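You operate a simulated robot arm through the tools that you are given. There is no shell and no other tool. Be economical: measure what you need, move in short steps, check, and stop when the job is done.

You run a simulated two-armed robot. Do the job below in one go: nothing can be reset, and whatever is moved stays where it is left.

Task
Pick up the black-handled pad with one hand, pass it to the other hand and put it on the top of the assembly table.

Only the result counts: the job must be done as asked and must still hold three seconds after the hand-in. Knocking over, shifting, dropping, spilling or breaking anything else fails it.

Robot
Two 7-joint arms with two-finger parallel grippers on one trunk, on a base that drives. Base frame: it is fixed to the floor where the robot stands at the start and does not move with it; the origin is under the middle of the robot, x ahead of it, y to its left, z up. Lengths are in m, angles in rad, forces in N, time in s.
The left shoulder is at the start at [0.06, 0.189, 1.178], the right one opposite. With the tool pointing down near the work surface each hand reaches from about 0.1 to 0.66 m from the robot's upright axis, wherever it stands, measured 20 degrees to its own side. Places, roughly: black-handled pad (4x3x10 cm) [0.5, -0.1, 0.9]; top of the assembly table [-3, -2.4, 0.9]. Payload 3.43 kg a hand.
The TCP of each hand is the grasp point between the finger pads, 0.03 m short of the fingertips. In the tool frame z runs along the fingers and y along their closing line. The gripper opens to 0.094 m. The fingers are 0.028 m wide and 0.01 m thick; the gripper's body (0.05 by 0.096 m) begins 0.055 m behind the TCP.
Orientation is told as [roll, pitch, yaw] about the base's x, y, z axes, in that order, counted from this pose: with the fingers straight down and closing along the base's y, the tool's x points along the base's -x, its y along +y and its z along -z.

Tools
- The arms move only by the tool apply_moves. It takes "left_targets", "right_targets" or both (then of equal length, played together; a hand with none holds still); each is a list of rows, each a list of 7 numbers: the shift along the tool's x, y, z in m, then the turn, a rotation vector about the tool's x, y, z in rad, then the opening, from 0 (shut) to 1 (fully open). In form: [[x, y, z, rx, ry, rz, fingers], ...]. A call has 1 to 10 rows; each row is the pose to reach, as a shift and turn from the pose commanded when the call began, along the tool's axes at that moment. Rows are played at 5 a second. More than 0.05 m and 0.15 rad between two rows, or a gripper value outside its range, and nothing of the call is played. Where a pose cannot be reached the arm comes as near as it can. A force on the tool above 40 N (or 10 N above the force at the start of the call, whichever is more), or a blocked arm, ends the call early, and 0.2 s more pass. The fingers move at their own pace (about 0.153 m/s each) and stop on an object; they squeeze with about 29 N. The grip force told is the motor's: it shows also when the fingers shut on nothing. Time passes only in rows, and 0.2 s behind the last, so rows that repeat a pose let the fingers close. It gives the time, the measured TCP pose, the force on the tool (base axes), the opening and the grip force at its end, in the units of the frame above (readings bear some noise), with the torque about the TCP (base axes, N m) and any sound that the robot's microphone picked up, and new pictures: "pictures" is both (left out), scene, wrist or none (wrist: the cameras of the hands that moved).
- Cameras (640 x 400 px; columns grow to the right, rows downward): "scene" is now at [0.0079, 0.0025, 1.7322]; the picture's right is [-0.05, -1.00, 0.00], its down [-0.79, 0.04, -0.61] and it looks along [0.61, -0.03, -0.79] (base axes); focal length 253 px, centre (320, 200). "left" rides on the left gripper at [0.076, -0.014, -0.102] in its tool frame; the picture's right is [0.18, 0.98, 0.00], its down [-0.75, 0.14, -0.64] and it looks along [-0.63, 0.12, 0.77] (tool axes); focal length 243 px, centre (320, 200). "right" rides on the right gripper at [0.076, 0.014, -0.102] in its tool frame; the picture's right is [-0.18, 0.98, 0.00], its down [-0.75, -0.14, -0.64] and it looks along [-0.63, -0.12, 0.77] (tool axes); focal length 243 px, centre (320, 200). There is no depth. A picture from a camera that has moved, and an enlarged one, comes with that camera's place and axes in the base frame and with its lens. The place of the scene camera against the robot may be out by one fixed shift of up to 0.018 m in any direction.
- move_column(by): slides the trunk up (or, below 0, down) by that many m; the arms and the scene camera ride with it, the base frame stays. It gives what a move gives, with no picture.
- base_move(legs): drives the robot by 1 to 6 legs, each [ahead, left, turn to the left] in m, m and rad, along the robot's own axes; the way and the turn of a leg run together, so that a leg with both is an arc; at most 1.5 m and 3.142 rad a leg. The arms and the cameras ride along, it lands a little off, and it stops where it bumps. It gives what a move gives, and a new picture of the scene camera.
- head_to(pan, tilt): turns the head with the scene camera to pan (to the left, within 1.501 rad either way) and tilt (down, from -0.506 to 1.204), counted from straight ahead of the robot. It gives what a move gives, and a new picture of the scene camera.
- close_up(camera, box): a new picture of the part [left, top, right, bottom] of that camera's present view, enlarged. The clock stands still meanwhile.
- sign_off(): hands the job in; it is judged then, once.

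Work in short steps. Places have to be worked out from the pictures, the camera data and where the tool is seen: move nearer, look again, correct. Check each grasp and each placing, and mend what went wrong. You have 120 turns and 260 pictures in all, those below and enlarged ones among them. Open the grippers and draw the arms clear of the work before you hand the job in, unless the task says otherwise; then end with one line.

The tools are called after "Request:" as a command line: name --argument value ..., lists and objects as JSON in quotes. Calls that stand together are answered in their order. apply_moves: Moves the arms, as the interface text tells. Its arguments: {"type":"object","properties":{"left_targets":{"type":"array"},"right_targets":{"type":"array"},"pictures":{"type":"string","enum":["both","scene","wrist","none"]}},"required":[]} The other tools are called the same way: move_column (by) slides the trunk up or down; base_move (legs) drives the base; head_to (pan, tilt) turns the head that bears the scene camera; close_up (camera, box) takes an enlarged picture of a part of a camera's view; sign_off () hands the job in.

At the start:

```text
time: 0.0
left_ee_pos: [0.3989, 0.1052, 1.1642]
left_orientation: [-0.002, 0.001, 0.001]
left_contact_force: [-1.0, 0.1, -0.2]
left_wrist_torque: [-0.02, 0.03, 0.01]
left_opening: 0.0941
left_finger_force: 0.0
right_ee_pos: [0.3041, -0.1723, 1.09]
right_orientation: [0.001, 0.0, -0.001]
right_contact_force: [0.3, 0.6, 1.0]
right_wrist_torque: [-0.01, 0.04, -0.02]
right_opening: 0.0939
right_finger_force: 0.0
trunk travel left (down, up): [-0.85, 0.14]
robot x, y, heading: [0.003, -0.0017, 0.0]
head pan, tilt: [-0.054, 0.916]
```

scene: 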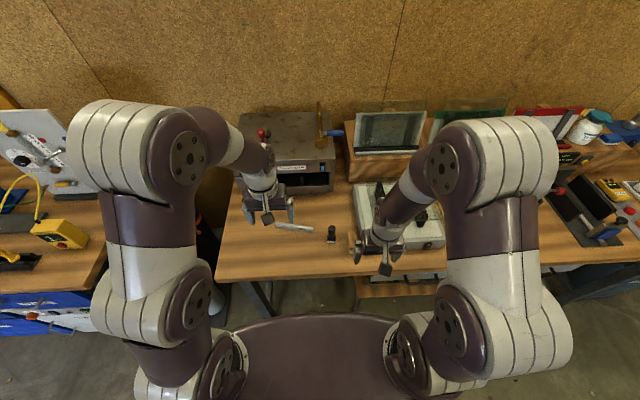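
right: 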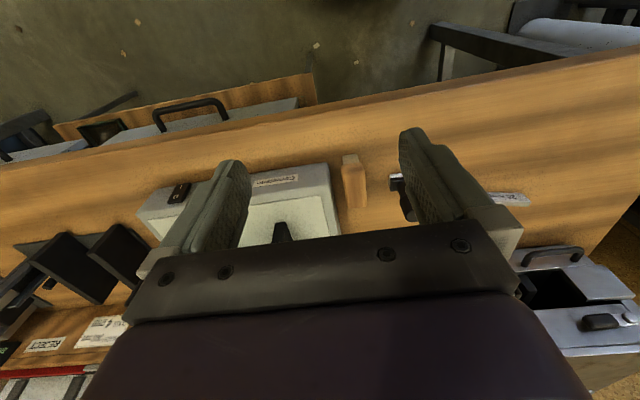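
left: 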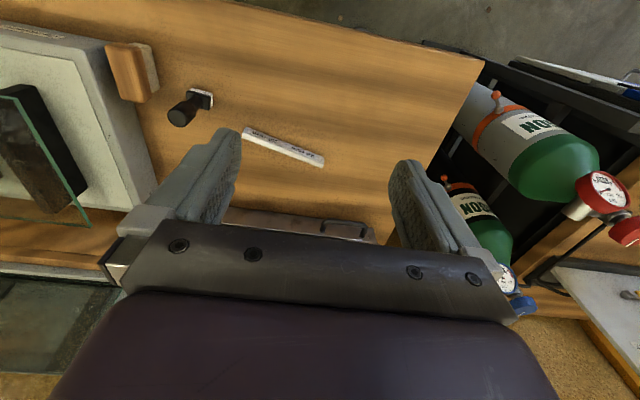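

I'll zoom in to identify the pad and its surroundings.

Request:
close_up --camera "scene" --box '[260, 170, 420, 270]'

Request:
close_up --camera "left" --box '[80, 20, 340, 182]'

Request:
close_up --camera "right" --box '[300, 100, 540, 250]'

```text
4.00 times, centred on (340, 220) of scene
camera zoom: at [0.0079, 0.0025, 1.7322], right [-0.05, -1.0, 0.0], down [-0.79, 0.04, -0.61], along [0.61, -0.03, -0.79], focal length 1012 px, centre (240, 120)
```

zoom: 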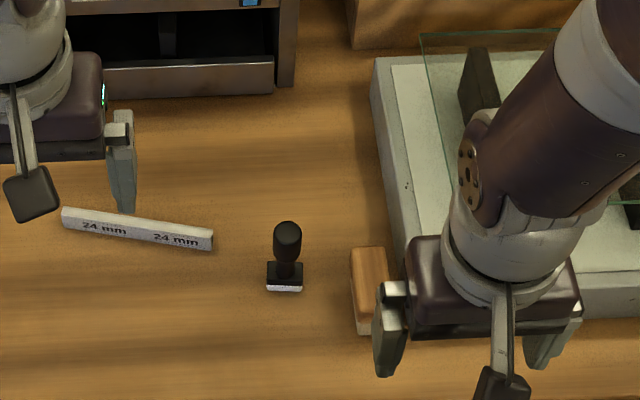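

```text
2.46 times, centred on (210, 101) of left
camera zoom: at [0.3232, 0.0923, 1.2665], right [-0.18, 0.98, 0.0], down [0.75, 0.14, 0.64], along [0.63, 0.12, -0.77], focal length 597 px, centre (591, 444)
```

zoom: 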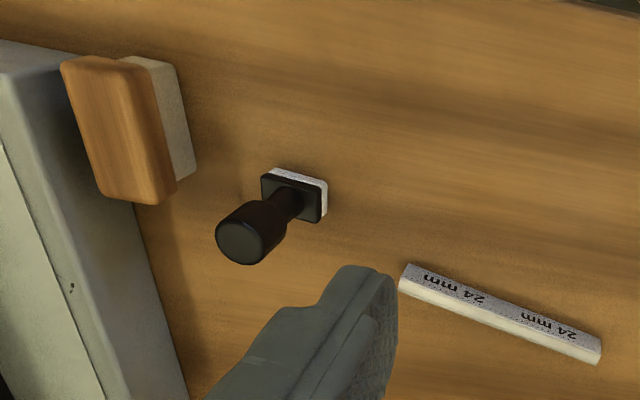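

```text
2.67 times, centred on (420, 175) of right
camera zoom: at [0.2283, -0.1573, 1.1922], right [0.18, 0.98, 0.0], down [0.75, -0.14, 0.64], along [0.63, -0.12, -0.77], focal length 647 px, centre (53, 267)
```

zoom: 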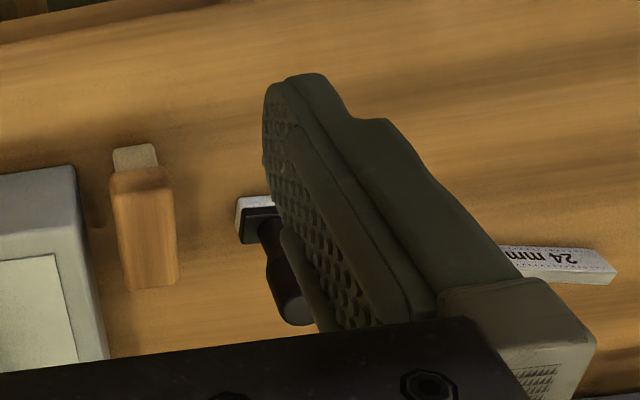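

The pad is a stamp standing upright near (0.465, -0.062), its bottom at about z 0.875 and its handle top at about 0.975. The left hand will grip it low from the left side, tilted 45°. The right hand will then take it by the handle top and place it. First I yaw the left hand.

Request:
apply_moves --left_targets '[[0, 0, 0, 0, 0, 0.15, 1], [0, 0, 0, 0, 0, 0.3, 1], [0, 0, 0, 0, 0, 0.45, 1], [0, 0, 0, 0, 0, 0.6, 1], [0, 0, 0, 0, 0, 0.75, 1], [0, 0, 0, 0, 0, 0.9, 1], [0, 0, 0, 0, 0, 1.05, 1], [0, 0, 0, 0, 0, 1.2, 1], [0, 0, 0, 0, 0, 1.35, 1], [0, 0, 0, 0, 0, 1.5, 1]]' --pictures "both"

```text
time: 2.2
left_ee_pos: [0.3991, 0.1063, 1.1631]
left_orientation: [0.0, -0.001, -1.502]
left_contact_force: [-0.5, -0.8, 0.3]
left_wrist_torque: [-0.01, 0.0, 0.0]
left_opening: 0.0942
left_finger_force: 0.2
right_ee_pos: [0.3043, -0.172, 1.09]
right_orientation: [-0.001, -0.001, 0.0]
right_contact_force: [0.6, 0.3, -0.6]
right_wrist_torque: [-0.01, 0.01, 0.0]
right_opening: 0.0941
right_finger_force: 0.0
trunk travel left (down, up): [-0.85, 0.14]
robot x, y, heading: [0.0015, 0.0011, 0.005]
head pan, tilt: [-0.054, 0.916]
camera scene: at [0.0078, 0.0026, 1.7322], right [-0.05, -1.0, 0.0], down [-0.79, 0.04, -0.61], along [0.61, -0.03, -0.79], focal length 253 px, centre (320, 200)
camera left: at [0.38, 0.1815, 1.2664], right [0.97, 0.25, 0.0], down [0.19, -0.74, 0.64], along [0.16, -0.62, -0.77], focal length 243 px, centre (320, 200)
```

scene: 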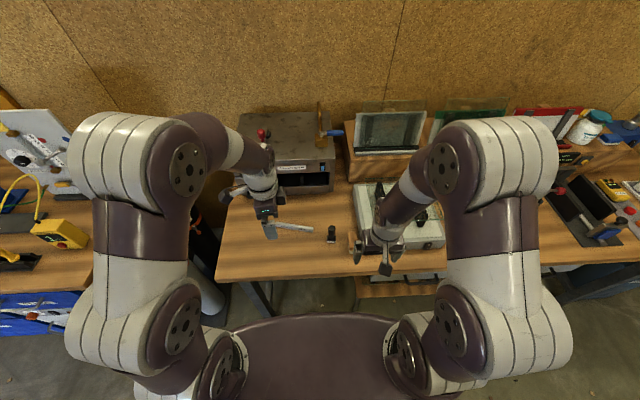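
left: 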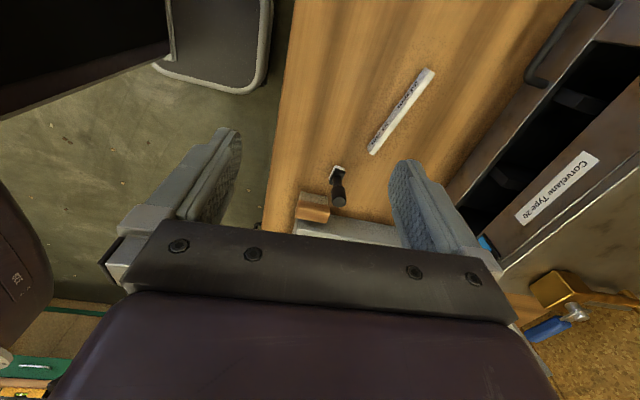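

The yaw worked. I'll zoom in to read the yaw of the pad's base.

Request:
close_up --camera "left" --box '[280, 140, 400, 215]'

Request:
apply_moves --left_targets '[[0, 0, 0, 0, -0.13, 0, 1], [0, 0, 0, 0, -0.26, 0, 1], [0, 0, 0, 0, -0.39, 0, 1], [0, 0, 0, 0, -0.52, 0, 1], [0, 0, 0, 0, -0.65, 0, 1], [0, 0, 0, 0, -0.785, 0, 1]]' --pictures "both"

```text
5.33 times, centred on (340, 178) of left
camera zoom: at [0.38, 0.1815, 1.2664], right [0.97, 0.25, 0.0], down [0.19, -0.74, 0.64], along [0.16, -0.62, -0.77], focal length 1294 px, centre (213, 320)
```

zoom: 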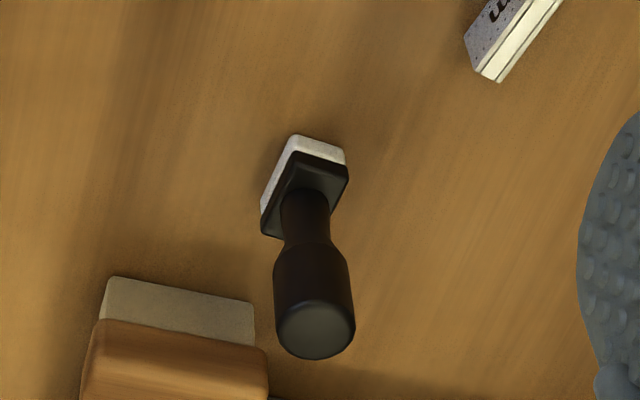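

```text
time: 3.6
left_ee_pos: [0.4005, 0.1064, 1.1635]
left_orientation: [-0.001, -0.787, -1.499]
left_contact_force: [-0.4, 0.5, 0.1]
left_wrist_torque: [0.02, -0.01, 0.01]
left_opening: 0.094
left_finger_force: 0.1
right_ee_pos: [0.3054, -0.1722, 1.0903]
right_orientation: [0.001, -0.002, 0.0]
right_contact_force: [-0.1, -0.2, -0.6]
right_wrist_torque: [-0.05, 0.04, -0.02]
right_opening: 0.0941
right_finger_force: 0.0
trunk travel left (down, up): [-0.85, 0.14]
robot x, y, heading: [-0.0018, 0.0002, -0.002]
head pan, tilt: [-0.054, 0.916]
camera scene: at [0.0092, 0.0034, 1.7322], right [-0.05, -1.0, 0.0], down [-0.79, 0.04, -0.61], along [0.61, -0.03, -0.79], focal length 253 px, centre (320, 200)
camera left: at [0.377, 0.2318, 1.1824], right [0.97, 0.2, -0.13], down [0.15, -0.07, 0.99], along [0.19, -0.98, -0.09], focal length 243 px, centre (320, 200)
```

scene: 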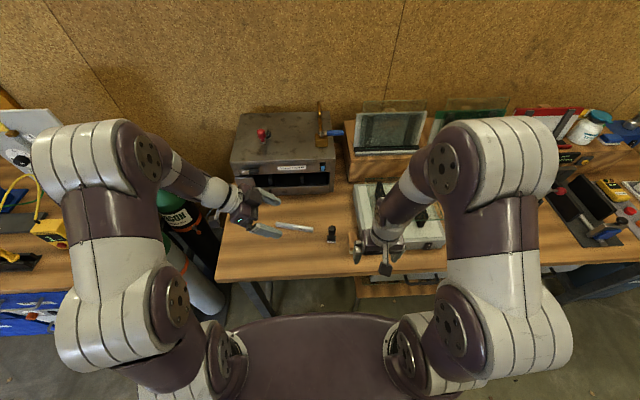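
left: 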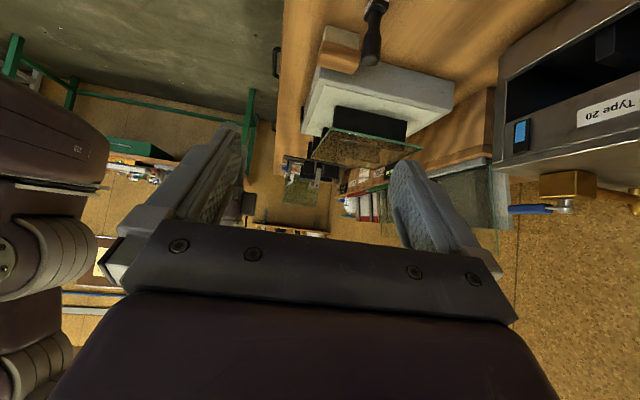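

Orientation is good. The base looks turned about -6°, so I add a small yaw and move to a pre-grasp pose about 9 cm short of the pad.

Request:
apply_moves --left_targets '[[0.01, 0.012, 0.034, 0.018, 0, 0.018, 1], [0.02, 0.024, 0.068, 0.036, 0, 0.036, 1], [0.03, 0.036, 0.102, 0.054, 0, 0.054, 1], [0.04, 0.048, 0.136, 0.072, 0, 0.072, 1], [0.05, 0.06, 0.17, 0.09, 0, 0.09, 1], [0.06, 0.073, 0.2, 0.106, 0, 0.106, 1]]' --pictures "both"

Request:
close_up --camera "scene" --box '[260, 170, 420, 270]'

```text
time: 5.0
left_ee_pos: [0.4801, 0.014, 0.9791]
left_orientation: [0.0, -0.786, -1.651]
left_contact_force: [0.1, -0.2, 0.9]
left_wrist_torque: [-0.03, 0.0, 0.0]
left_opening: 0.0943
left_finger_force: 0.1
right_ee_pos: [0.3065, -0.1713, 1.09]
right_orientation: [0.0, 0.001, 0.001]
right_contact_force: [0.1, 0.2, -0.8]
right_wrist_torque: [0.01, 0.01, -0.01]
right_opening: 0.094
right_finger_force: 0.0
trunk travel left (down, up): [-0.85, 0.14]
robot x, y, heading: [-0.0007, -0.0001, 0.002]
head pan, tilt: [-0.054, 0.916]
camera scene: at [0.0094, 0.0024, 1.7322], right [-0.05, -1.0, 0.0], down [-0.79, 0.04, -0.61], along [0.61, -0.03, -0.79], focal length 253 px, centre (320, 200)
camera left: at [0.4761, 0.1418, 0.9987], right [0.99, 0.05, -0.13], down [0.13, -0.09, 0.99], along [0.04, -0.99, -0.1], focal length 243 px, centre (320, 200)
```

scene: 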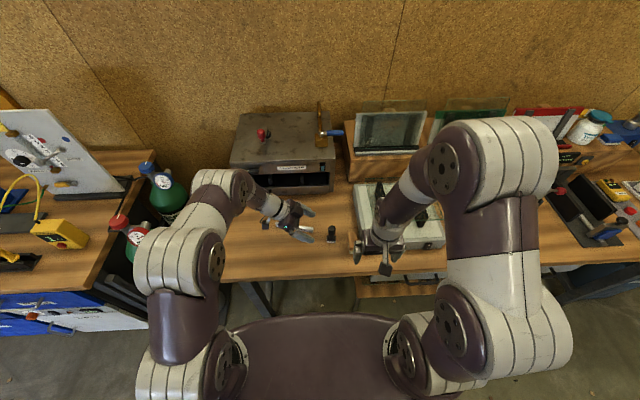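
left: 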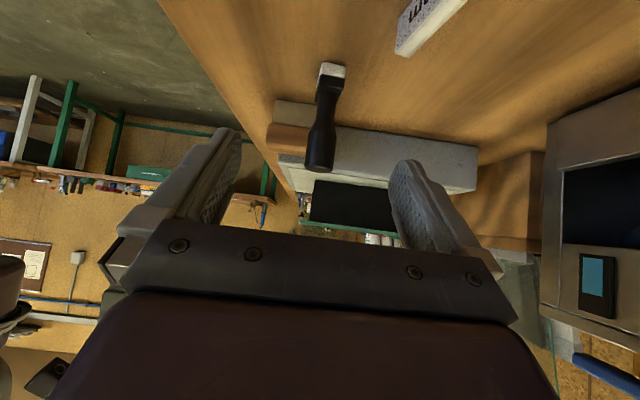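

```text
4.00 times, centred on (340, 220) of scene
camera zoom: at [0.0094, 0.0024, 1.7322], right [-0.05, -1.0, 0.0], down [-0.79, 0.04, -0.61], along [0.61, -0.03, -0.79], focal length 1012 px, centre (240, 120)
```

zoom: 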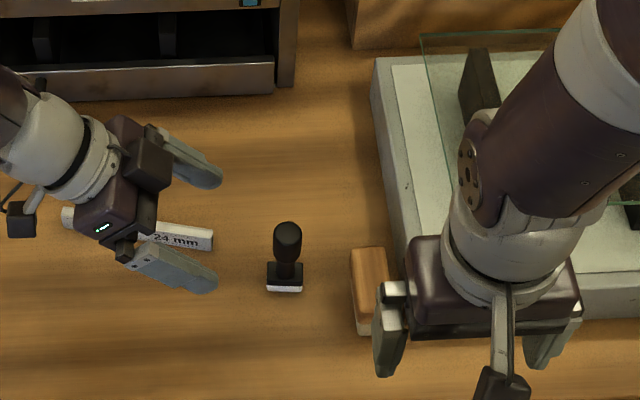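

I zoom on the pad from the present left view to pin down its bottom height.

Request:
close_up --camera "left" --box '[260, 50, 420, 150]'

```text
4.00 times, centred on (340, 100) of left
camera zoom: at [0.4761, 0.1418, 0.9987], right [0.99, 0.05, -0.13], down [0.13, -0.09, 0.99], along [0.04, -0.99, -0.1], focal length 970 px, centre (240, 600)
```

zoom: 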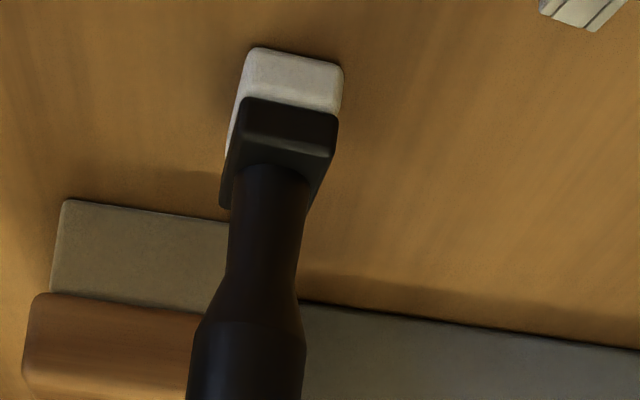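

The pad's base is about 2 cm wide in x, 3.4 cm in y and 2 cm high. It is centred near (0.481, -0.070), with the bench at about z 0.862. I advance most of the way along the tool and check.

Request:
apply_moves --left_targets '[[0.005, 0.0063, 0.02, 0, 0, 0, 1], [0.0055, 0.0063, 0.045, 0, 0, 0, 1], [0.0058, 0.0063, 0.07, 0, 0, 0, 1], [0.0058, 0.0063, 0.09, 0, 0, 0, 1]]' --pictures "wrist"

Request:
close_up --camera "scene" --box '[280, 190, 400, 265]'

```text
time: 6.0
left_ee_pos: [0.4819, -0.0455, 0.9127]
left_orientation: [0.0, -0.784, -1.65]
left_contact_force: [0.8, 0.0, 0.5]
left_wrist_torque: [-0.01, 0.0, 0.01]
left_opening: 0.094
left_finger_force: 0.1
right_ee_pos: [0.3049, -0.1715, 1.0901]
right_orientation: [-0.002, 0.0, 0.001]
right_contact_force: [-0.2, -1.2, -0.1]
right_wrist_torque: [0.02, -0.04, 0.02]
right_opening: 0.094
right_finger_force: 0.0
trunk travel left (down, up): [-0.85, 0.14]
robot x, y, heading: [-0.0011, 0.0009, -0.005]
head pan, tilt: [-0.054, 0.916]
camera left: at [0.478, 0.0822, 0.9325], right [0.99, 0.05, -0.13], down [0.13, -0.09, 0.99], along [0.04, -0.99, -0.1], focal length 243 px, centre (320, 200)
```

left: 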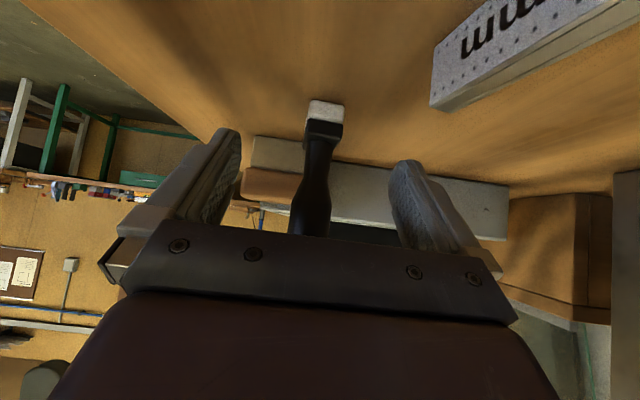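

```text
5.33 times, centred on (340, 228) of scene
camera zoom: at [0.0088, 0.002, 1.7322], right [-0.05, -1.0, 0.0], down [-0.79, 0.04, -0.61], along [0.61, -0.03, -0.79], focal length 1350 px, centre (213, 53)
```

zoom: 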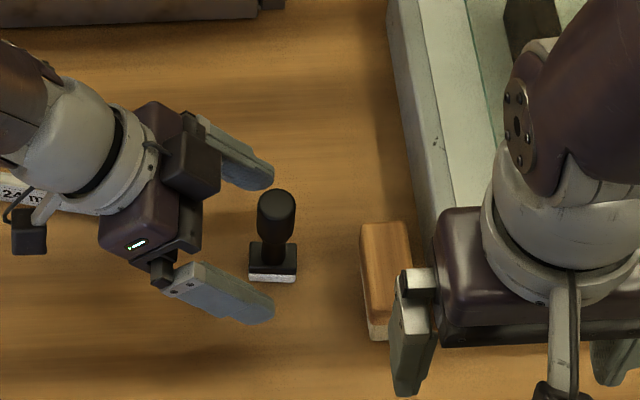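

Cross-checking gives the base front edge at y -0.054 and the bench at z 0.860, and the pad lies centred between the fingers. I advance the last 2.1 cm.

Request:
apply_moves --left_targets '[[0, 0, 0.01, 0, 0, 0, 1], [0, 0, 0.021, 0, 0, 0, 1]]' --pictures "wrist"

Request:
close_up --camera "scene" --box '[280, 190, 400, 265]'

```text
time: 6.6
left_ee_pos: [0.4793, -0.0608, 0.8978]
left_orientation: [0.0, -0.786, -1.65]
left_contact_force: [0.0, 0.4, 0.1]
left_wrist_torque: [0.0, -0.02, 0.02]
left_opening: 0.094
left_finger_force: 0.0
right_ee_pos: [0.3048, -0.1712, 1.09]
right_orientation: [0.0, -0.001, 0.0]
right_contact_force: [0.2, 0.3, 0.4]
right_wrist_torque: [-0.01, 0.02, 0.05]
right_opening: 0.0937
right_finger_force: 0.1
trunk travel left (down, up): [-0.85, 0.14]
robot x, y, heading: [-0.0005, -0.0004, -0.002]
head pan, tilt: [-0.054, 0.916]
camera left: at [0.4756, 0.0656, 0.9166], right [0.99, 0.05, -0.13], down [0.14, -0.09, 0.99], along [0.04, -0.99, -0.1], focal length 243 px, centre (320, 200)
```

left: 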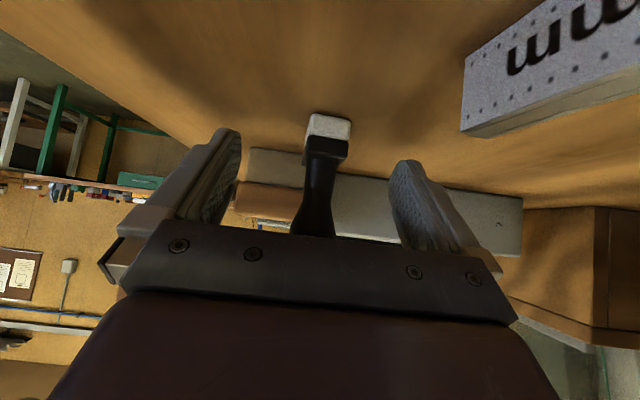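

```text
5.33 times, centred on (340, 228) of scene
camera zoom: at [0.0084, 0.0021, 1.7322], right [-0.05, -1.0, 0.0], down [-0.79, 0.04, -0.61], along [0.61, -0.03, -0.79], focal length 1350 px, centre (213, 53)
```

zoom: 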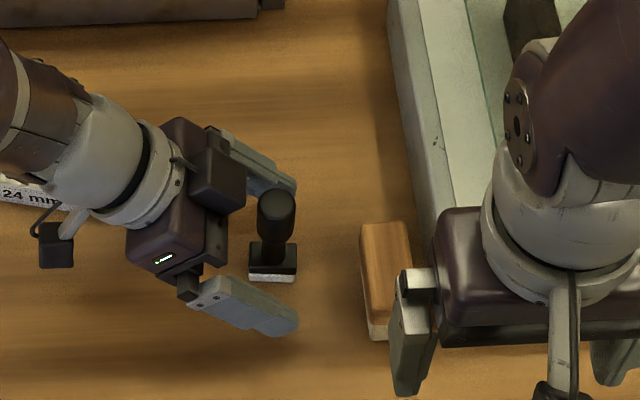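

The fingertips flank the base. I close the left gripper in steps and hold.

Request:
apply_moves --left_targets '[[0, 0, 0, 0, 0, 0, 0.6], [0, 0, 0, 0, 0, 0, 0.35], [0, 0, 0, 0, 0, 0, 0.2], [0, 0, 0, 0, 0, 0, 0.0], [0, 0, 0, 0, 0, 0, 0.0]]' --pictures "wrist"

Request:
close_up --camera "scene" --box '[280, 190, 400, 265]'

```text
time: 7.8
left_ee_pos: [0.4794, -0.0626, 0.898]
left_orientation: [0.001, -0.785, -1.649]
left_contact_force: [-0.2, 0.5, -0.3]
left_wrist_torque: [-0.01, -0.01, -0.01]
left_opening: 0.0246
left_finger_force: 29.1
right_ee_pos: [0.3046, -0.1709, 1.0901]
right_orientation: [-0.001, 0.0, -0.001]
right_contact_force: [0.5, 0.1, -0.8]
right_wrist_torque: [0.02, -0.02, -0.05]
right_opening: 0.0941
right_finger_force: 0.0
trunk travel left (down, up): [-0.85, 0.14]
robot x, y, heading: [-0.0014, 0.0008, -0.002]
head pan, tilt: [-0.054, 0.916]
camera left: at [0.4753, 0.066, 0.9168], right [0.99, 0.05, -0.13], down [0.13, -0.09, 0.99], along [0.04, -0.99, -0.1], focal length 243 px, centre (320, 200)
```

left: 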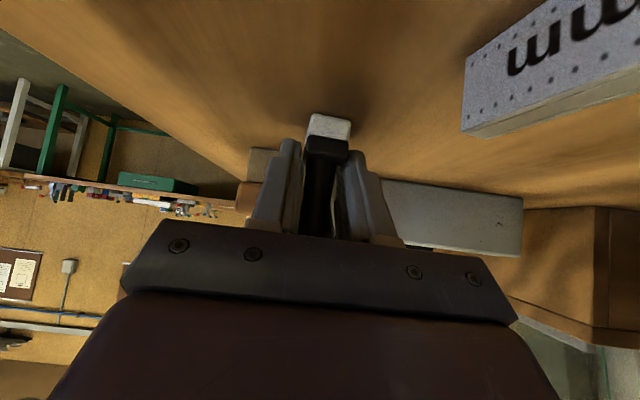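

```text
5.33 times, centred on (340, 228) of scene
camera zoom: at [0.008, 0.0026, 1.7322], right [-0.05, -1.0, 0.0], down [-0.79, 0.04, -0.61], along [0.61, -0.03, -0.79], focal length 1350 px, centre (213, 53)
```

zoom: 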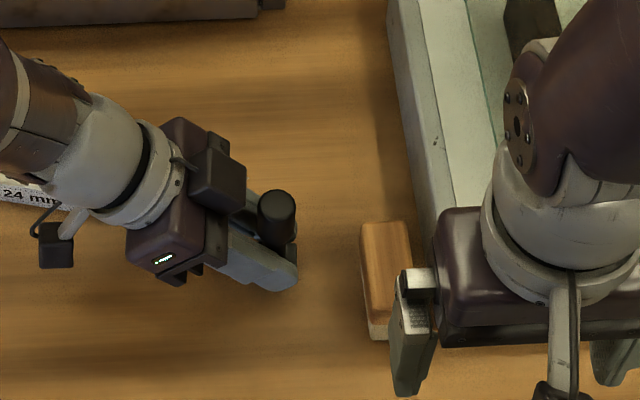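

It is gripped at 24.6 mm. I lift straight up by 5 cm and check that it holds.

Request:
apply_moves --left_targets '[[-0.01, 0, -0.01, 0, 0, 0, 0], [-0.023, 0, -0.023, 0, 0, 0, 0], [-0.036, 0, -0.036, 0, 0, 0, 0]]' --pictures "both"

```text
time: 8.6
left_ee_pos: [0.4803, -0.063, 0.948]
left_orientation: [-0.001, -0.784, -1.648]
left_contact_force: [0.2, -0.6, -1.0]
left_wrist_torque: [0.02, 0.0, -0.01]
left_opening: 0.0244
left_finger_force: 29.0
right_ee_pos: [0.3038, -0.1713, 1.0897]
right_orientation: [-0.001, 0.001, 0.001]
right_contact_force: [0.4, 0.0, 0.1]
right_wrist_torque: [0.02, 0.0, 0.02]
right_opening: 0.0939
right_finger_force: 0.1
trunk travel left (down, up): [-0.85, 0.14]
robot x, y, heading: [0.0006, -0.0004, -0.005]
head pan, tilt: [-0.054, 0.916]
camera scene: at [0.0076, 0.0025, 1.7321], right [-0.05, -1.0, 0.0], down [-0.79, 0.04, -0.61], along [0.61, -0.03, -0.79], focal length 253 px, centre (320, 200)
camera left: at [0.4762, 0.0652, 0.9671], right [0.99, 0.05, -0.13], down [0.13, -0.09, 0.99], along [0.04, -0.99, -0.1], focal length 243 px, centre (320, 200)
```

scene: 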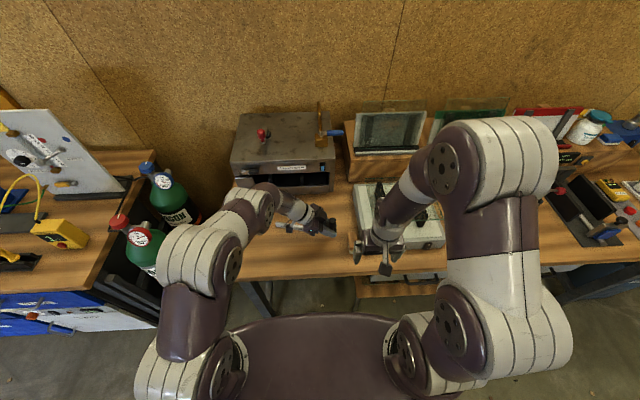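
left: 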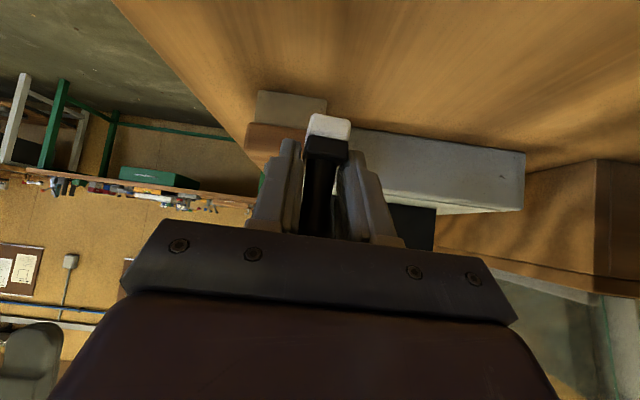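

It holds. The left hand lifts another 12 cm while the right hand rises and yaws about 90°.

Request:
apply_moves --left_targets '[[-0.0085, 0, -0.0085, 0, 0, 0, 0], [-0.017, 0, -0.017, 0, 0, 0, 0], [-0.0255, 0, -0.0255, 0, 0, 0, 0], [-0.034, 0, -0.034, 0, 0, 0, 0], [-0.0425, 0, -0.0425, 0, 0, 0, 0], [-0.051, 0, -0.051, 0, 0, 0, 0], [-0.0595, 0, -0.0595, 0, 0, 0, 0], [-0.068, 0, -0.068, 0, 0, 0, 0], [-0.0765, 0, -0.0765, 0, 0, 0, 0], [-0.085, 0, -0.085, 0, 0, 0, 0]]' --right_targets '[[0, 0, -0.014, 0, 0, -0.148, 1], [0, 0, -0.028, 0, 0, -0.296, 1], [0, 0, -0.042, 0, 0, -0.444, 1], [0, 0, -0.056, 0, 0, -0.592, 1], [0, 0, -0.07, 0, 0, -0.74, 1], [0, 0, -0.084, 0, 0, -0.888, 1], [0, 0, -0.098, 0, 0, -1.036, 1], [0, 0, -0.112, 0, 0, -1.184, 1], [0, 0, -0.126, 0, 0, -1.332, 1], [0, 0, -0.14, 0, 0, -1.48, 1]]' --pictures "both"

```text
time: 10.8
left_ee_pos: [0.4801, -0.0617, 1.0695]
left_orientation: [0.0, -0.785, -1.651]
left_contact_force: [0.2, -0.8, -0.8]
left_wrist_torque: [0.0, -0.02, 0.01]
left_opening: 0.0246
left_finger_force: 28.6
right_ee_pos: [0.3046, -0.1701, 1.2288]
right_orientation: [0.001, -0.001, 1.481]
right_contact_force: [-0.1, -0.5, 0.6]
right_wrist_torque: [0.03, 0.01, -0.01]
right_opening: 0.0939
right_finger_force: 0.0
trunk travel left (down, up): [-0.85, 0.14]
robot x, y, heading: [-0.0021, 0.0007, 0.001]
head pan, tilt: [-0.054, 0.916]
camera scene: at [0.0072, 0.0026, 1.7321], right [-0.05, -1.0, 0.0], down [-0.79, 0.04, -0.61], along [0.61, -0.03, -0.79], focal length 253 px, centre (320, 200)
camera right: at [0.2827, -0.2445, 1.3324], right [-0.96, 0.27, 0.0], down [0.21, 0.74, 0.64], along [0.17, 0.62, -0.77], focal length 243 px, centre (320, 200)
camera left: at [0.4753, 0.0657, 1.0885], right [0.99, 0.05, -0.13], down [0.13, -0.09, 0.99], along [0.04, -0.99, -0.1], focal length 243 px, centre (320, 200)
```

scene: 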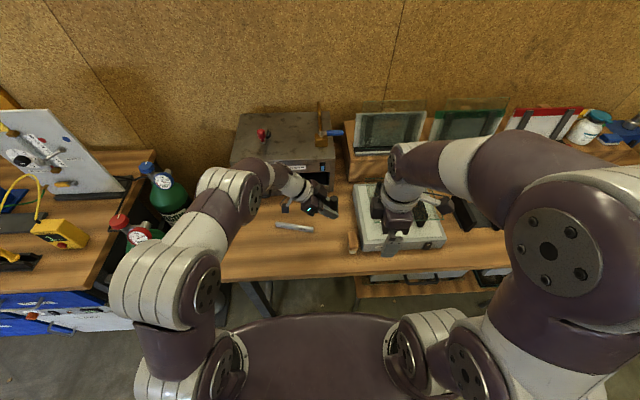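
right: 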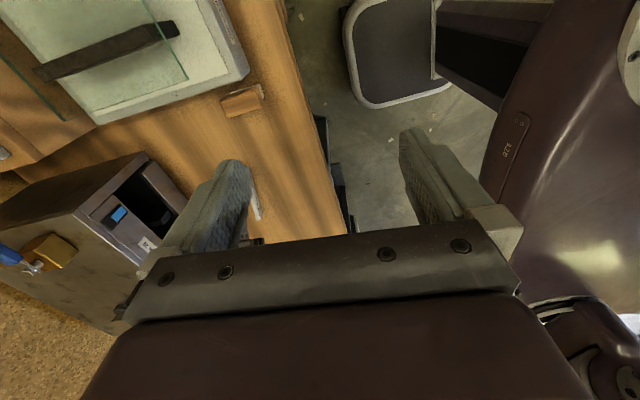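
left: 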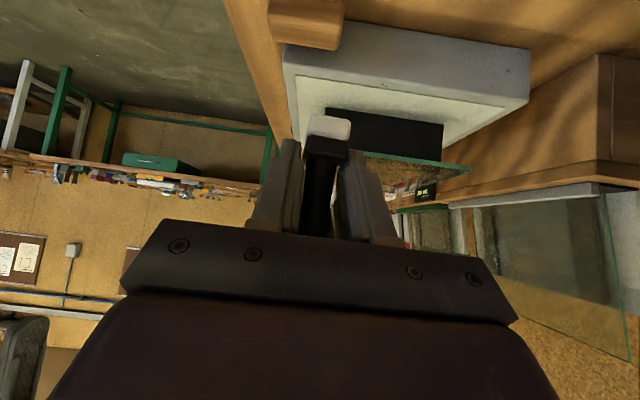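

Both hands are in place, and the right closing line matches the left one. I move the right hand above the handle top, expected at (0.479, -0.073, 1.127).

Request:
apply_moves --right_targets '[[-0.0224, -0.033, 0.0, 0, 0, 0, 1], [-0.0448, -0.066, 0.0, 0, 0, 0, 1], [-0.0672, -0.099, 0.0, 0, 0, 0, 1], [-0.0896, -0.132, 0.01, 0, 0, 0, 1], [-0.112, -0.1647, 0.02, 0, 0, 0, 1]]' --pictures "both"

Request:
close_up --camera "scene" --box '[260, 150, 420, 250]'

```text
time: 12.0
left_ee_pos: [0.4822, -0.0615, 1.0678]
left_orientation: [-0.004, -0.785, -1.648]
left_contact_force: [0.3, 0.9, -0.3]
left_wrist_torque: [-0.03, -0.02, -0.01]
left_opening: 0.0246
left_finger_force: 28.8
right_ee_pos: [0.4782, -0.0745, 1.2033]
right_orientation: [0.004, 0.002, 1.48]
right_contact_force: [0.5, -0.7, 0.4]
right_wrist_torque: [0.02, 0.05, 0.0]
right_opening: 0.0937
right_finger_force: 0.1
right hand out of reach, approached as far as the arm can: row 5
trunk travel left (down, up): [-0.85, 0.14]
robot x, y, heading: [-0.0027, 0.0014, -0.003]
head pan, tilt: [-0.054, 0.916]
camera scene: at [0.0118, 0.0037, 1.7321], right [-0.05, -1.0, 0.0], down [-0.79, 0.04, -0.61], along [0.61, -0.03, -0.79], focal length 253 px, centre (320, 200)
camera right: at [0.4578, -0.1487, 1.3065], right [-0.96, 0.27, 0.0], down [0.21, 0.74, 0.64], along [0.17, 0.62, -0.77], focal length 243 px, centre (320, 200)
```

scene: 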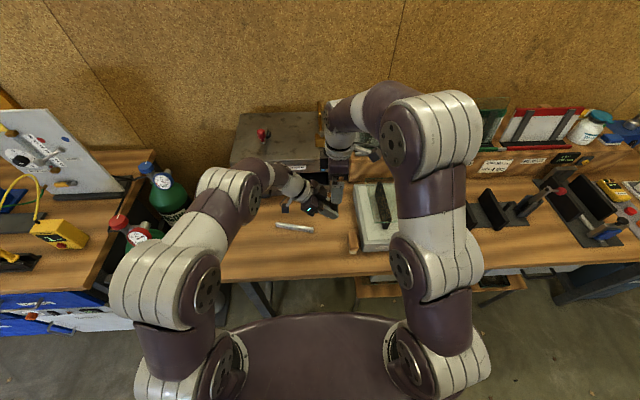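
right: 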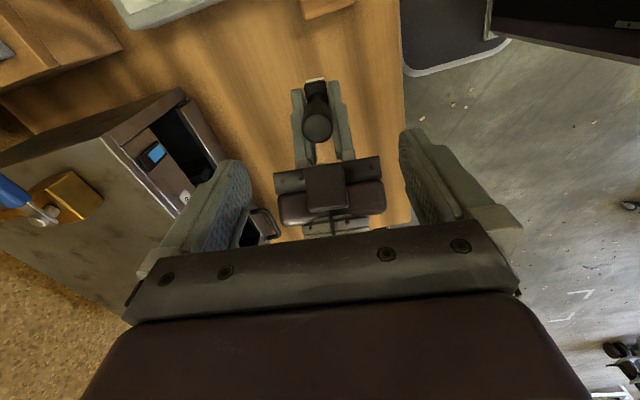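

```text
4.00 times, centred on (340, 200) of scene
camera zoom: at [0.0118, 0.0037, 1.7321], right [-0.05, -1.0, 0.0], down [-0.79, 0.04, -0.61], along [0.61, -0.03, -0.79], focal length 1012 px, centre (240, 200)
```

zoom: 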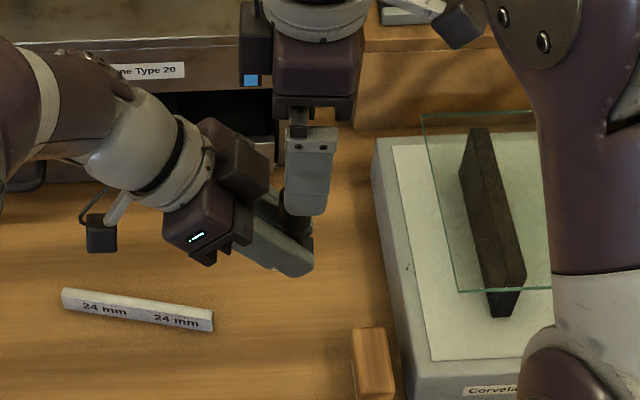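

The handle top is right where I expected it, near (0.480, -0.075), but the right arm is near its reach limit. I move both hands 7 cm back toward the robot together.

Request:
apply_moves --left_targets '[[-0.001, -0.0175, 0.001, 0, 0, 0, 0], [-0.002, -0.035, 0.002, 0, 0, 0, 0], [-0.003, -0.0525, 0.003, 0, 0, 0, 0], [-0.004, -0.07, 0.004, 0, 0, 0, 0]]' --right_targets '[[0.0015, 0.0175, 0, 0, 0, 0, 1], [0.003, 0.035, 0, 0, 0, 0, 1], [0.0045, 0.0525, 0, 0, 0, 0, 1], [0.006, 0.07, 0, 0, 0, 0, 1]]' --pictures "wrist"

```text
time: 13.0
left_ee_pos: [0.4087, -0.0631, 1.0668]
left_orientation: [0.003, -0.787, -1.65]
left_contact_force: [-1.1, 0.4, -0.9]
left_wrist_torque: [0.0, -0.01, -0.01]
left_opening: 0.0246
left_finger_force: 29.3
right_ee_pos: [0.4046, -0.075, 1.2052]
right_orientation: [-0.002, -0.002, 1.48]
right_contact_force: [-0.8, 1.0, 0.3]
right_wrist_torque: [-0.02, -0.01, 0.03]
right_opening: 0.094
right_finger_force: 0.1
trunk travel left (down, up): [-0.85, 0.14]
robot x, y, heading: [0.0027, -0.0004, 0.004]
head pan, tilt: [-0.054, 0.916]
camera right: at [0.3841, -0.1502, 1.3082], right [-0.96, 0.27, 0.0], down [0.21, 0.74, 0.64], along [0.18, 0.62, -0.77], focal length 243 px, centre (320, 200)
camera left: at [0.4043, 0.0658, 1.0866], right [0.99, 0.05, -0.13], down [0.13, -0.09, 0.99], along [0.04, -0.99, -0.1], focal length 243 px, centre (320, 200)
```

right: 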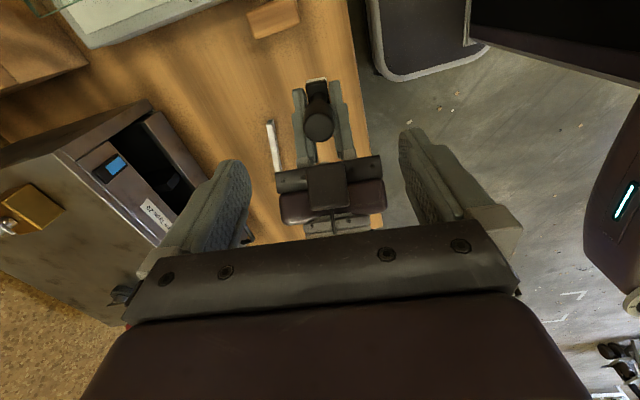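
left: 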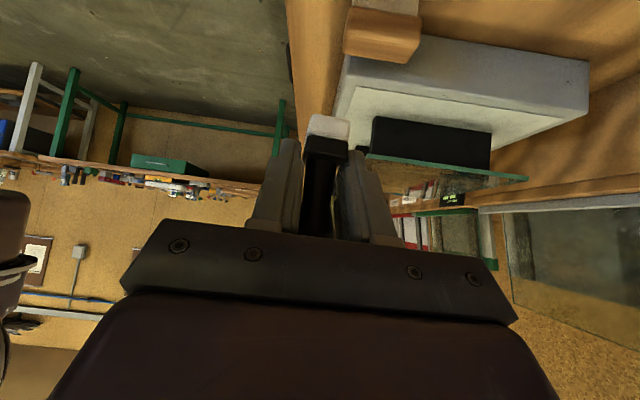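

The alignment is within 3 mm. I descend the right hand so the fingertips cover about the top 2.6 cm of the handle.

Request:
apply_moves --right_targets '[[0, -0.003, 0.02, 0, 0, 0, 1], [0, -0.003, 0.04, 0, 0, 0, 1], [0, -0.003, 0.06, 0, 0, 0, 1], [0, -0.003, 0.077, 0, 0, 0, 1]]' --pictures "wrist"

Request:
close_up --camera "scene" --box '[260, 170, 420, 270]'

```text
time: 14.0
left_ee_pos: [0.4105, -0.0617, 1.0681]
left_orientation: [-0.002, -0.786, -1.65]
left_contact_force: [-0.1, -0.6, -0.1]
left_wrist_torque: [0.03, -0.01, 0.0]
left_opening: 0.0246
left_finger_force: 29.0
right_ee_pos: [0.4097, -0.0749, 1.1259]
right_orientation: [-0.001, 0.0, 1.481]
right_contact_force: [-0.3, 1.0, 0.2]
right_wrist_torque: [-0.03, 0.01, -0.02]
right_opening: 0.094
right_finger_force: 0.0
trunk travel left (down, up): [-0.85, 0.14]
robot x, y, heading: [0.0001, 0.0008, -0.003]
head pan, tilt: [-0.054, 0.916]
camera right: at [0.3879, -0.1499, 1.229], right [-0.96, 0.27, 0.0], down [0.21, 0.74, 0.64], along [0.17, 0.62, -0.77], focal length 243 px, centre (320, 200)
```

right: 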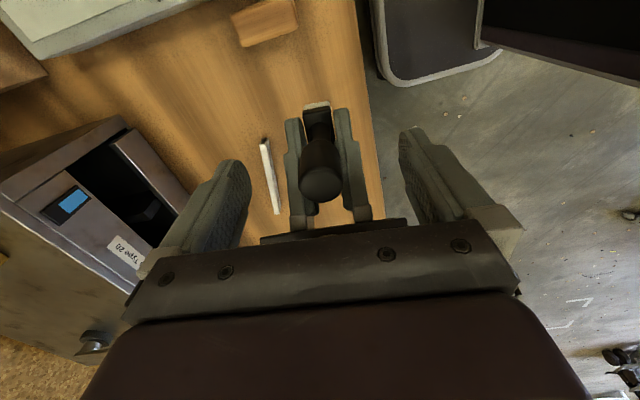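

```text
4.00 times, centred on (340, 220) of scene
camera zoom: at [0.0087, 0.0025, 1.7322], right [-0.05, -1.0, 0.0], down [-0.79, 0.04, -0.61], along [0.61, -0.03, -0.79], focal length 1012 px, centre (240, 120)
```

zoom: 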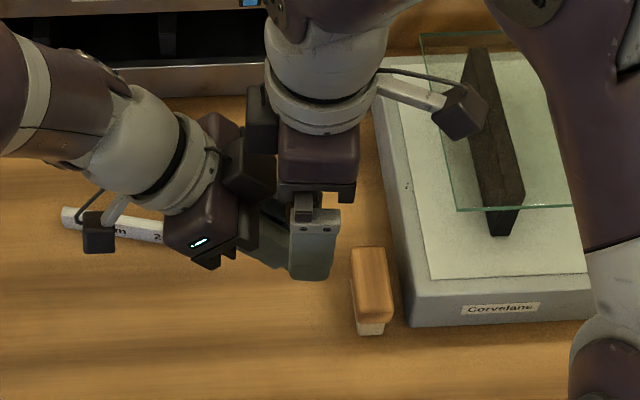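

The handle top is at z ≈ 1.121, between the right fingers, whose tips are at 1.096. I close the right gripper.

Request:
apply_moves --right_targets '[[0, 0, 0, 0, 0, 0, 0.6], [0, 0, 0, 0, 0, 0, 0.4], [0, 0, 0, 0, 0, 0, 0.2], [0, 0, 0, 0, 0, 0, 0], [0, 0, 0, 0, 0, 0, 0]]' --pictures "wrist"

```text
time: 15.2
left_ee_pos: [0.411, -0.0624, 1.0666]
left_orientation: [-0.001, -0.787, -1.65]
left_contact_force: [-1.5, 0.3, 0.2]
left_wrist_torque: [0.0, -0.08, -0.02]
left_opening: 0.0243
left_finger_force: 28.8
right_ee_pos: [0.407, -0.0747, 1.1266]
right_orientation: [0.0, 0.001, 1.479]
right_contact_force: [1.3, -0.8, -0.8]
right_wrist_torque: [-0.01, -0.03, 0.01]
right_opening: 0.0237
right_finger_force: 28.9
trunk travel left (down, up): [-0.85, 0.14]
robot x, y, heading: [0.001, -0.0001, -0.005]
head pan, tilt: [-0.054, 0.916]
camera right: at [0.3875, -0.1499, 1.2294], right [-0.96, 0.27, 0.0], down [0.21, 0.74, 0.64], along [0.17, 0.62, -0.77], focal length 243 px, centre (320, 200)
```

right: 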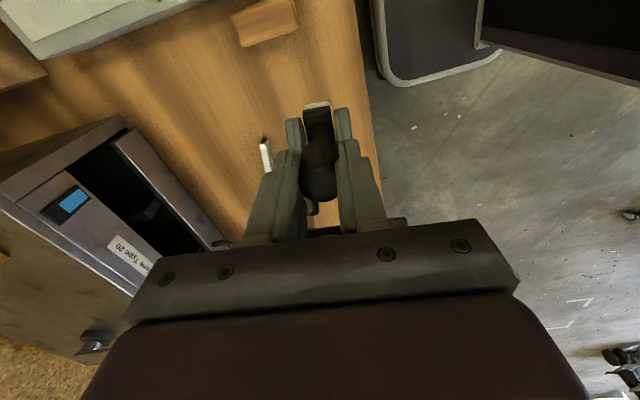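

Both hands hold the pad. The left hand now opens, pauses, then backs off along its fingers.

Request:
apply_moves --left_targets '[[0, 0, 0, 0, 0, 0, 0.5], [0, 0, 0, 0, 0, 0, 1], [0, 0, 0, 0, 0, 0, 1]]' --pictures "wrist"

Request:
apply_moves --left_targets '[[0, 0, -0.02, 0, 0, 0, 1], [0, 0, -0.045, 0, 0, 0, 1], [0, 0, -0.08, 0, 0, 0, 1], [0, 0, -0.12, 0, 0, 0, 1]]' --pictures "both"

```text
time: 16.0
left_ee_pos: [0.4088, -0.0618, 1.0672]
left_orientation: [0.001, -0.784, -1.651]
left_contact_force: [0.3, -0.1, 0.1]
left_wrist_torque: [0.02, -0.03, 0.03]
left_opening: 0.0943
left_finger_force: 0.0
right_ee_pos: [0.4086, -0.0751, 1.1264]
right_orientation: [0.0, 0.001, 1.479]
right_contact_force: [0.8, -0.1, 0.1]
right_wrist_torque: [-0.03, -0.03, -0.01]
right_opening: 0.0235
right_finger_force: 28.9
trunk travel left (down, up): [-0.85, 0.14]
robot x, y, heading: [-0.0026, 0.0019, 0.004]
head pan, tilt: [-0.054, 0.916]
camera left: at [0.4059, 0.0658, 1.0861], right [0.99, 0.05, -0.13], down [0.13, -0.09, 0.99], along [0.04, -0.99, -0.1], focal length 243 px, centre (320, 200)
```

left: 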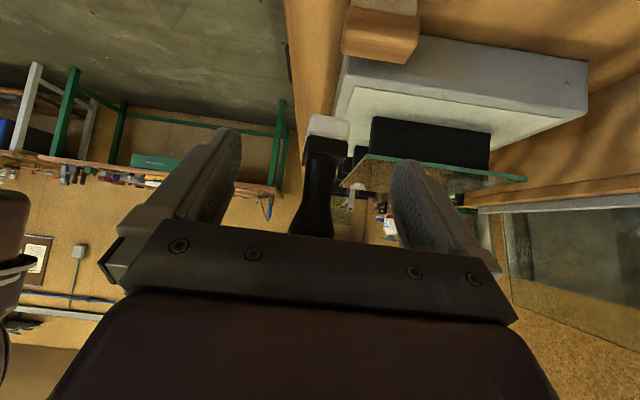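

```text
time: 17.0
left_ee_pos: [0.4154, 0.0274, 1.1533]
left_orientation: [-0.004, -0.786, -1.648]
left_contact_force: [0.3, 0.3, 0.7]
left_wrist_torque: [0.02, -0.03, -0.02]
left_opening: 0.0939
left_finger_force: 0.0
right_ee_pos: [0.4098, -0.0739, 1.1274]
right_orientation: [0.002, 0.0, 1.48]
right_contact_force: [-0.2, -0.2, 0.3]
right_wrist_torque: [-0.01, 0.03, -0.02]
right_opening: 0.0233
right_finger_force: 28.8
trunk travel left (down, up): [-0.85, 0.14]
robot x, y, heading: [0.0004, -0.0006, 0.002]
head pan, tilt: [-0.054, 0.916]
camera scene: at [0.0096, 0.0035, 1.7321], right [-0.05, -1.0, 0.0], down [-0.79, 0.04, -0.61], along [0.61, -0.03, -0.79], focal length 253 px, centre (320, 200)
camera left: at [0.4127, 0.155, 1.1721], right [0.99, 0.05, -0.13], down [0.14, -0.09, 0.99], along [0.04, -0.99, -0.1], focal length 243 px, centre (320, 200)
```

scene: 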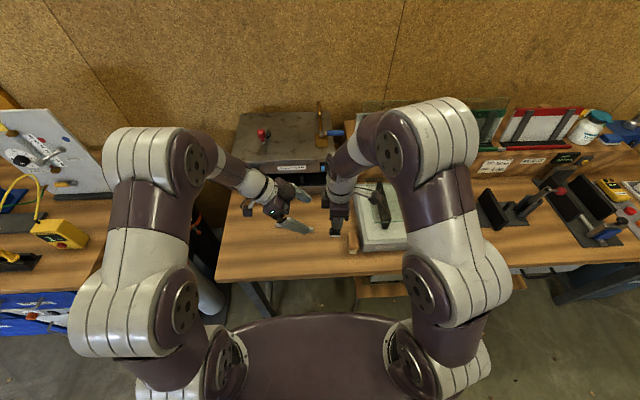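
left: 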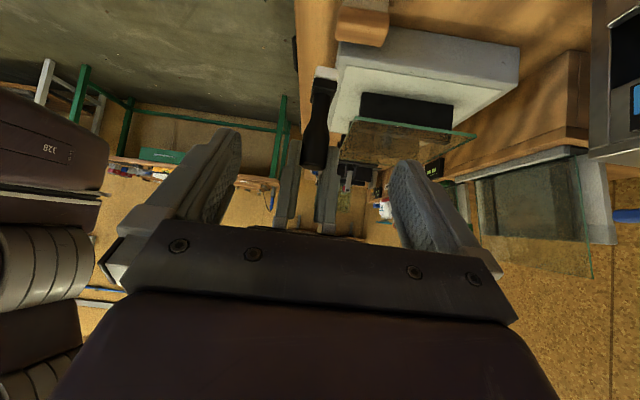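

The handover worked: the pad hangs in the right hand alone. I draw both arms in and then look around for the assembly table.

Request:
apply_moves --left_targets '[[0.01, -0.028, -0.0155, 0, 0, 0, 1], [0.02, -0.055, -0.031, 0, 0, 0, 1], [0.03, -0.083, -0.0465, 0, 0, 0, 1], [0.04, -0.11, -0.062, 0, 0, 0, 1], [0.049, -0.138, -0.077, 0, 0, 0, 1]]' --right_targets '[[0.0, 0.0, -0.03, 0, 0, 0, 0], [0.03, 0.022, -0.06, 0, 0, 0, 0], [0.065, 0.045, -0.06, 0, 0, 0, 0], [0.1, 0.07, -0.06, 0, 0, 0, 0], [0.128, 0.089, -0.06, 0, 0, 0, 0]]' --pictures "wrist"

Request:
head_to --pan -1.5 --tilt 0.4

Request:
head_to --pan 1.5 --tilt 0.4

```text
time: 18.2
left_ee_pos: [0.2846, 0.1243, 1.1743]
left_orientation: [0.002, -0.785, -1.651]
left_contact_force: [0.2, -0.7, 0.6]
left_wrist_torque: [0.02, -0.03, 0.0]
left_opening: 0.094
left_finger_force: 0.1
right_ee_pos: [0.3047, -0.1936, 1.1888]
right_orientation: [-0.002, 0.0, 1.48]
right_contact_force: [0.7, 0.9, -0.7]
right_wrist_torque: [-0.03, -0.04, 0.0]
right_opening: 0.0238
right_finger_force: 29.0
trunk travel left (down, up): [-0.85, 0.14]
robot x, y, heading: [-0.0008, -0.002, 0.004]
head pan, tilt: [-0.054, 0.916]
camera right: at [0.2839, -0.2686, 1.2905], right [-0.96, 0.27, 0.0], down [0.21, 0.74, 0.64], along [0.18, 0.62, -0.77], focal length 243 px, centre (320, 200)
camera left: at [0.28, 0.2518, 1.1911], right [0.99, 0.05, -0.13], down [0.13, -0.09, 0.99], along [0.04, -0.99, -0.1], focal length 243 px, centre (320, 200)
```

right: 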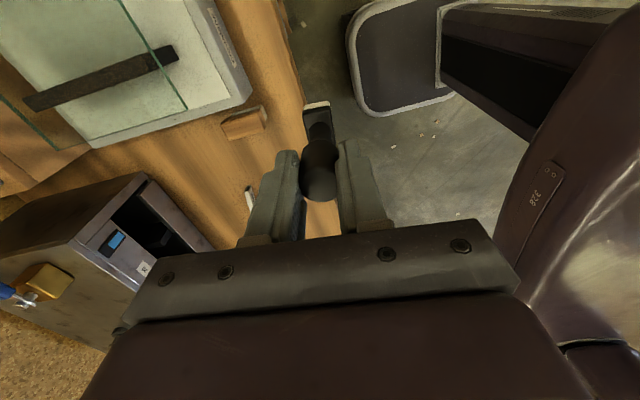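
left: 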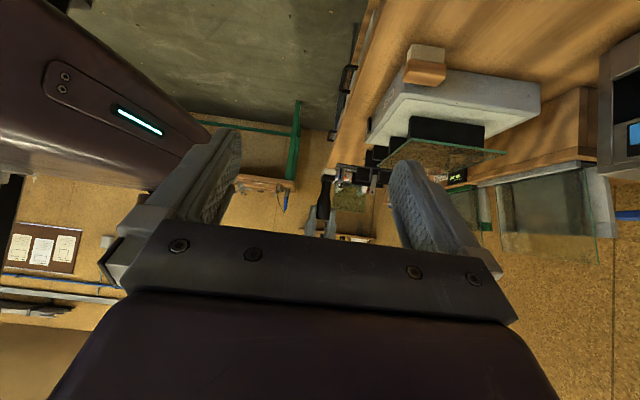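

```text
time: 19.8
left_ee_pos: [0.2868, 0.1227, 1.1728]
left_orientation: [-0.001, -0.783, -1.65]
left_contact_force: [0.2, -0.4, 0.8]
left_wrist_torque: [0.01, -0.02, 0.03]
left_opening: 0.0943
left_finger_force: 0.1
right_ee_pos: [0.3066, -0.1936, 1.1875]
right_orientation: [-0.001, 0.0, 1.48]
right_contact_force: [-0.1, -0.8, -0.3]
right_wrist_torque: [-0.03, 0.04, 0.01]
right_opening: 0.0235
right_finger_force: 28.6
trunk travel left (down, up): [-0.85, 0.14]
robot x, y, heading: [-0.0012, 0.0022, -0.002]
head pan, tilt: [-1.499, 0.4]
camera scene: at [-0.06, -0.0858, 1.7763], right [-1.0, -0.07, 0.0], down [-0.03, 0.39, -0.92], along [0.07, -0.92, -0.39], focal length 253 px, centre (320, 200)
```

scene: 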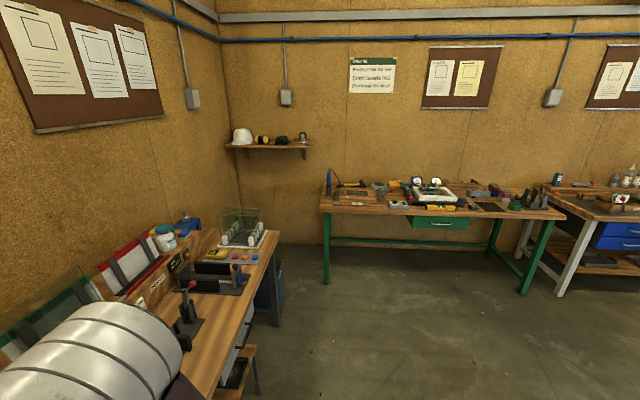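

```text
time: 22.4
left_ee_pos: [0.2869, 0.1235, 1.1727]
left_orientation: [0.0, -0.785, -1.648]
left_contact_force: [0.7, 0.2, 0.8]
left_wrist_torque: [-0.02, 0.01, -0.02]
left_opening: 0.0942
left_finger_force: 0.0
right_ee_pos: [0.3077, -0.1934, 1.1884]
right_orientation: [0.0, 0.0, 1.481]
right_contact_force: [-0.3, 0.5, -0.4]
right_wrist_torque: [0.03, 0.03, 0.0]
right_opening: 0.0234
right_finger_force: 29.0
trunk travel left (down, up): [-0.85, 0.14]
robot x, y, heading: [-0.0019, -0.0002, -0.007]
head pan, tilt: [1.499, 0.4]
camera scene: at [-0.06, 0.099, 1.7763], right [1.0, -0.07, 0.0], down [-0.03, -0.39, -0.92], along [0.07, 0.92, -0.39], focal length 253 px, centre (320, 200)
```

scene: 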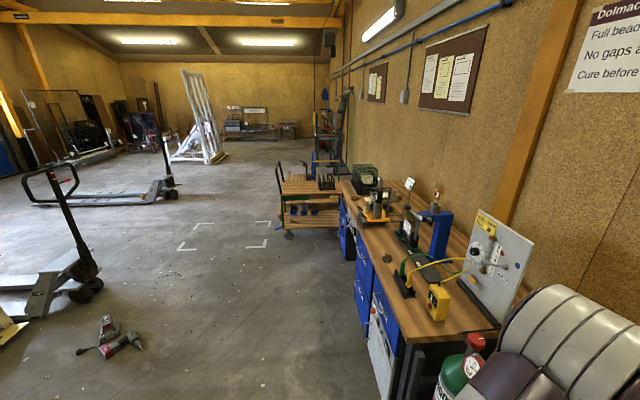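

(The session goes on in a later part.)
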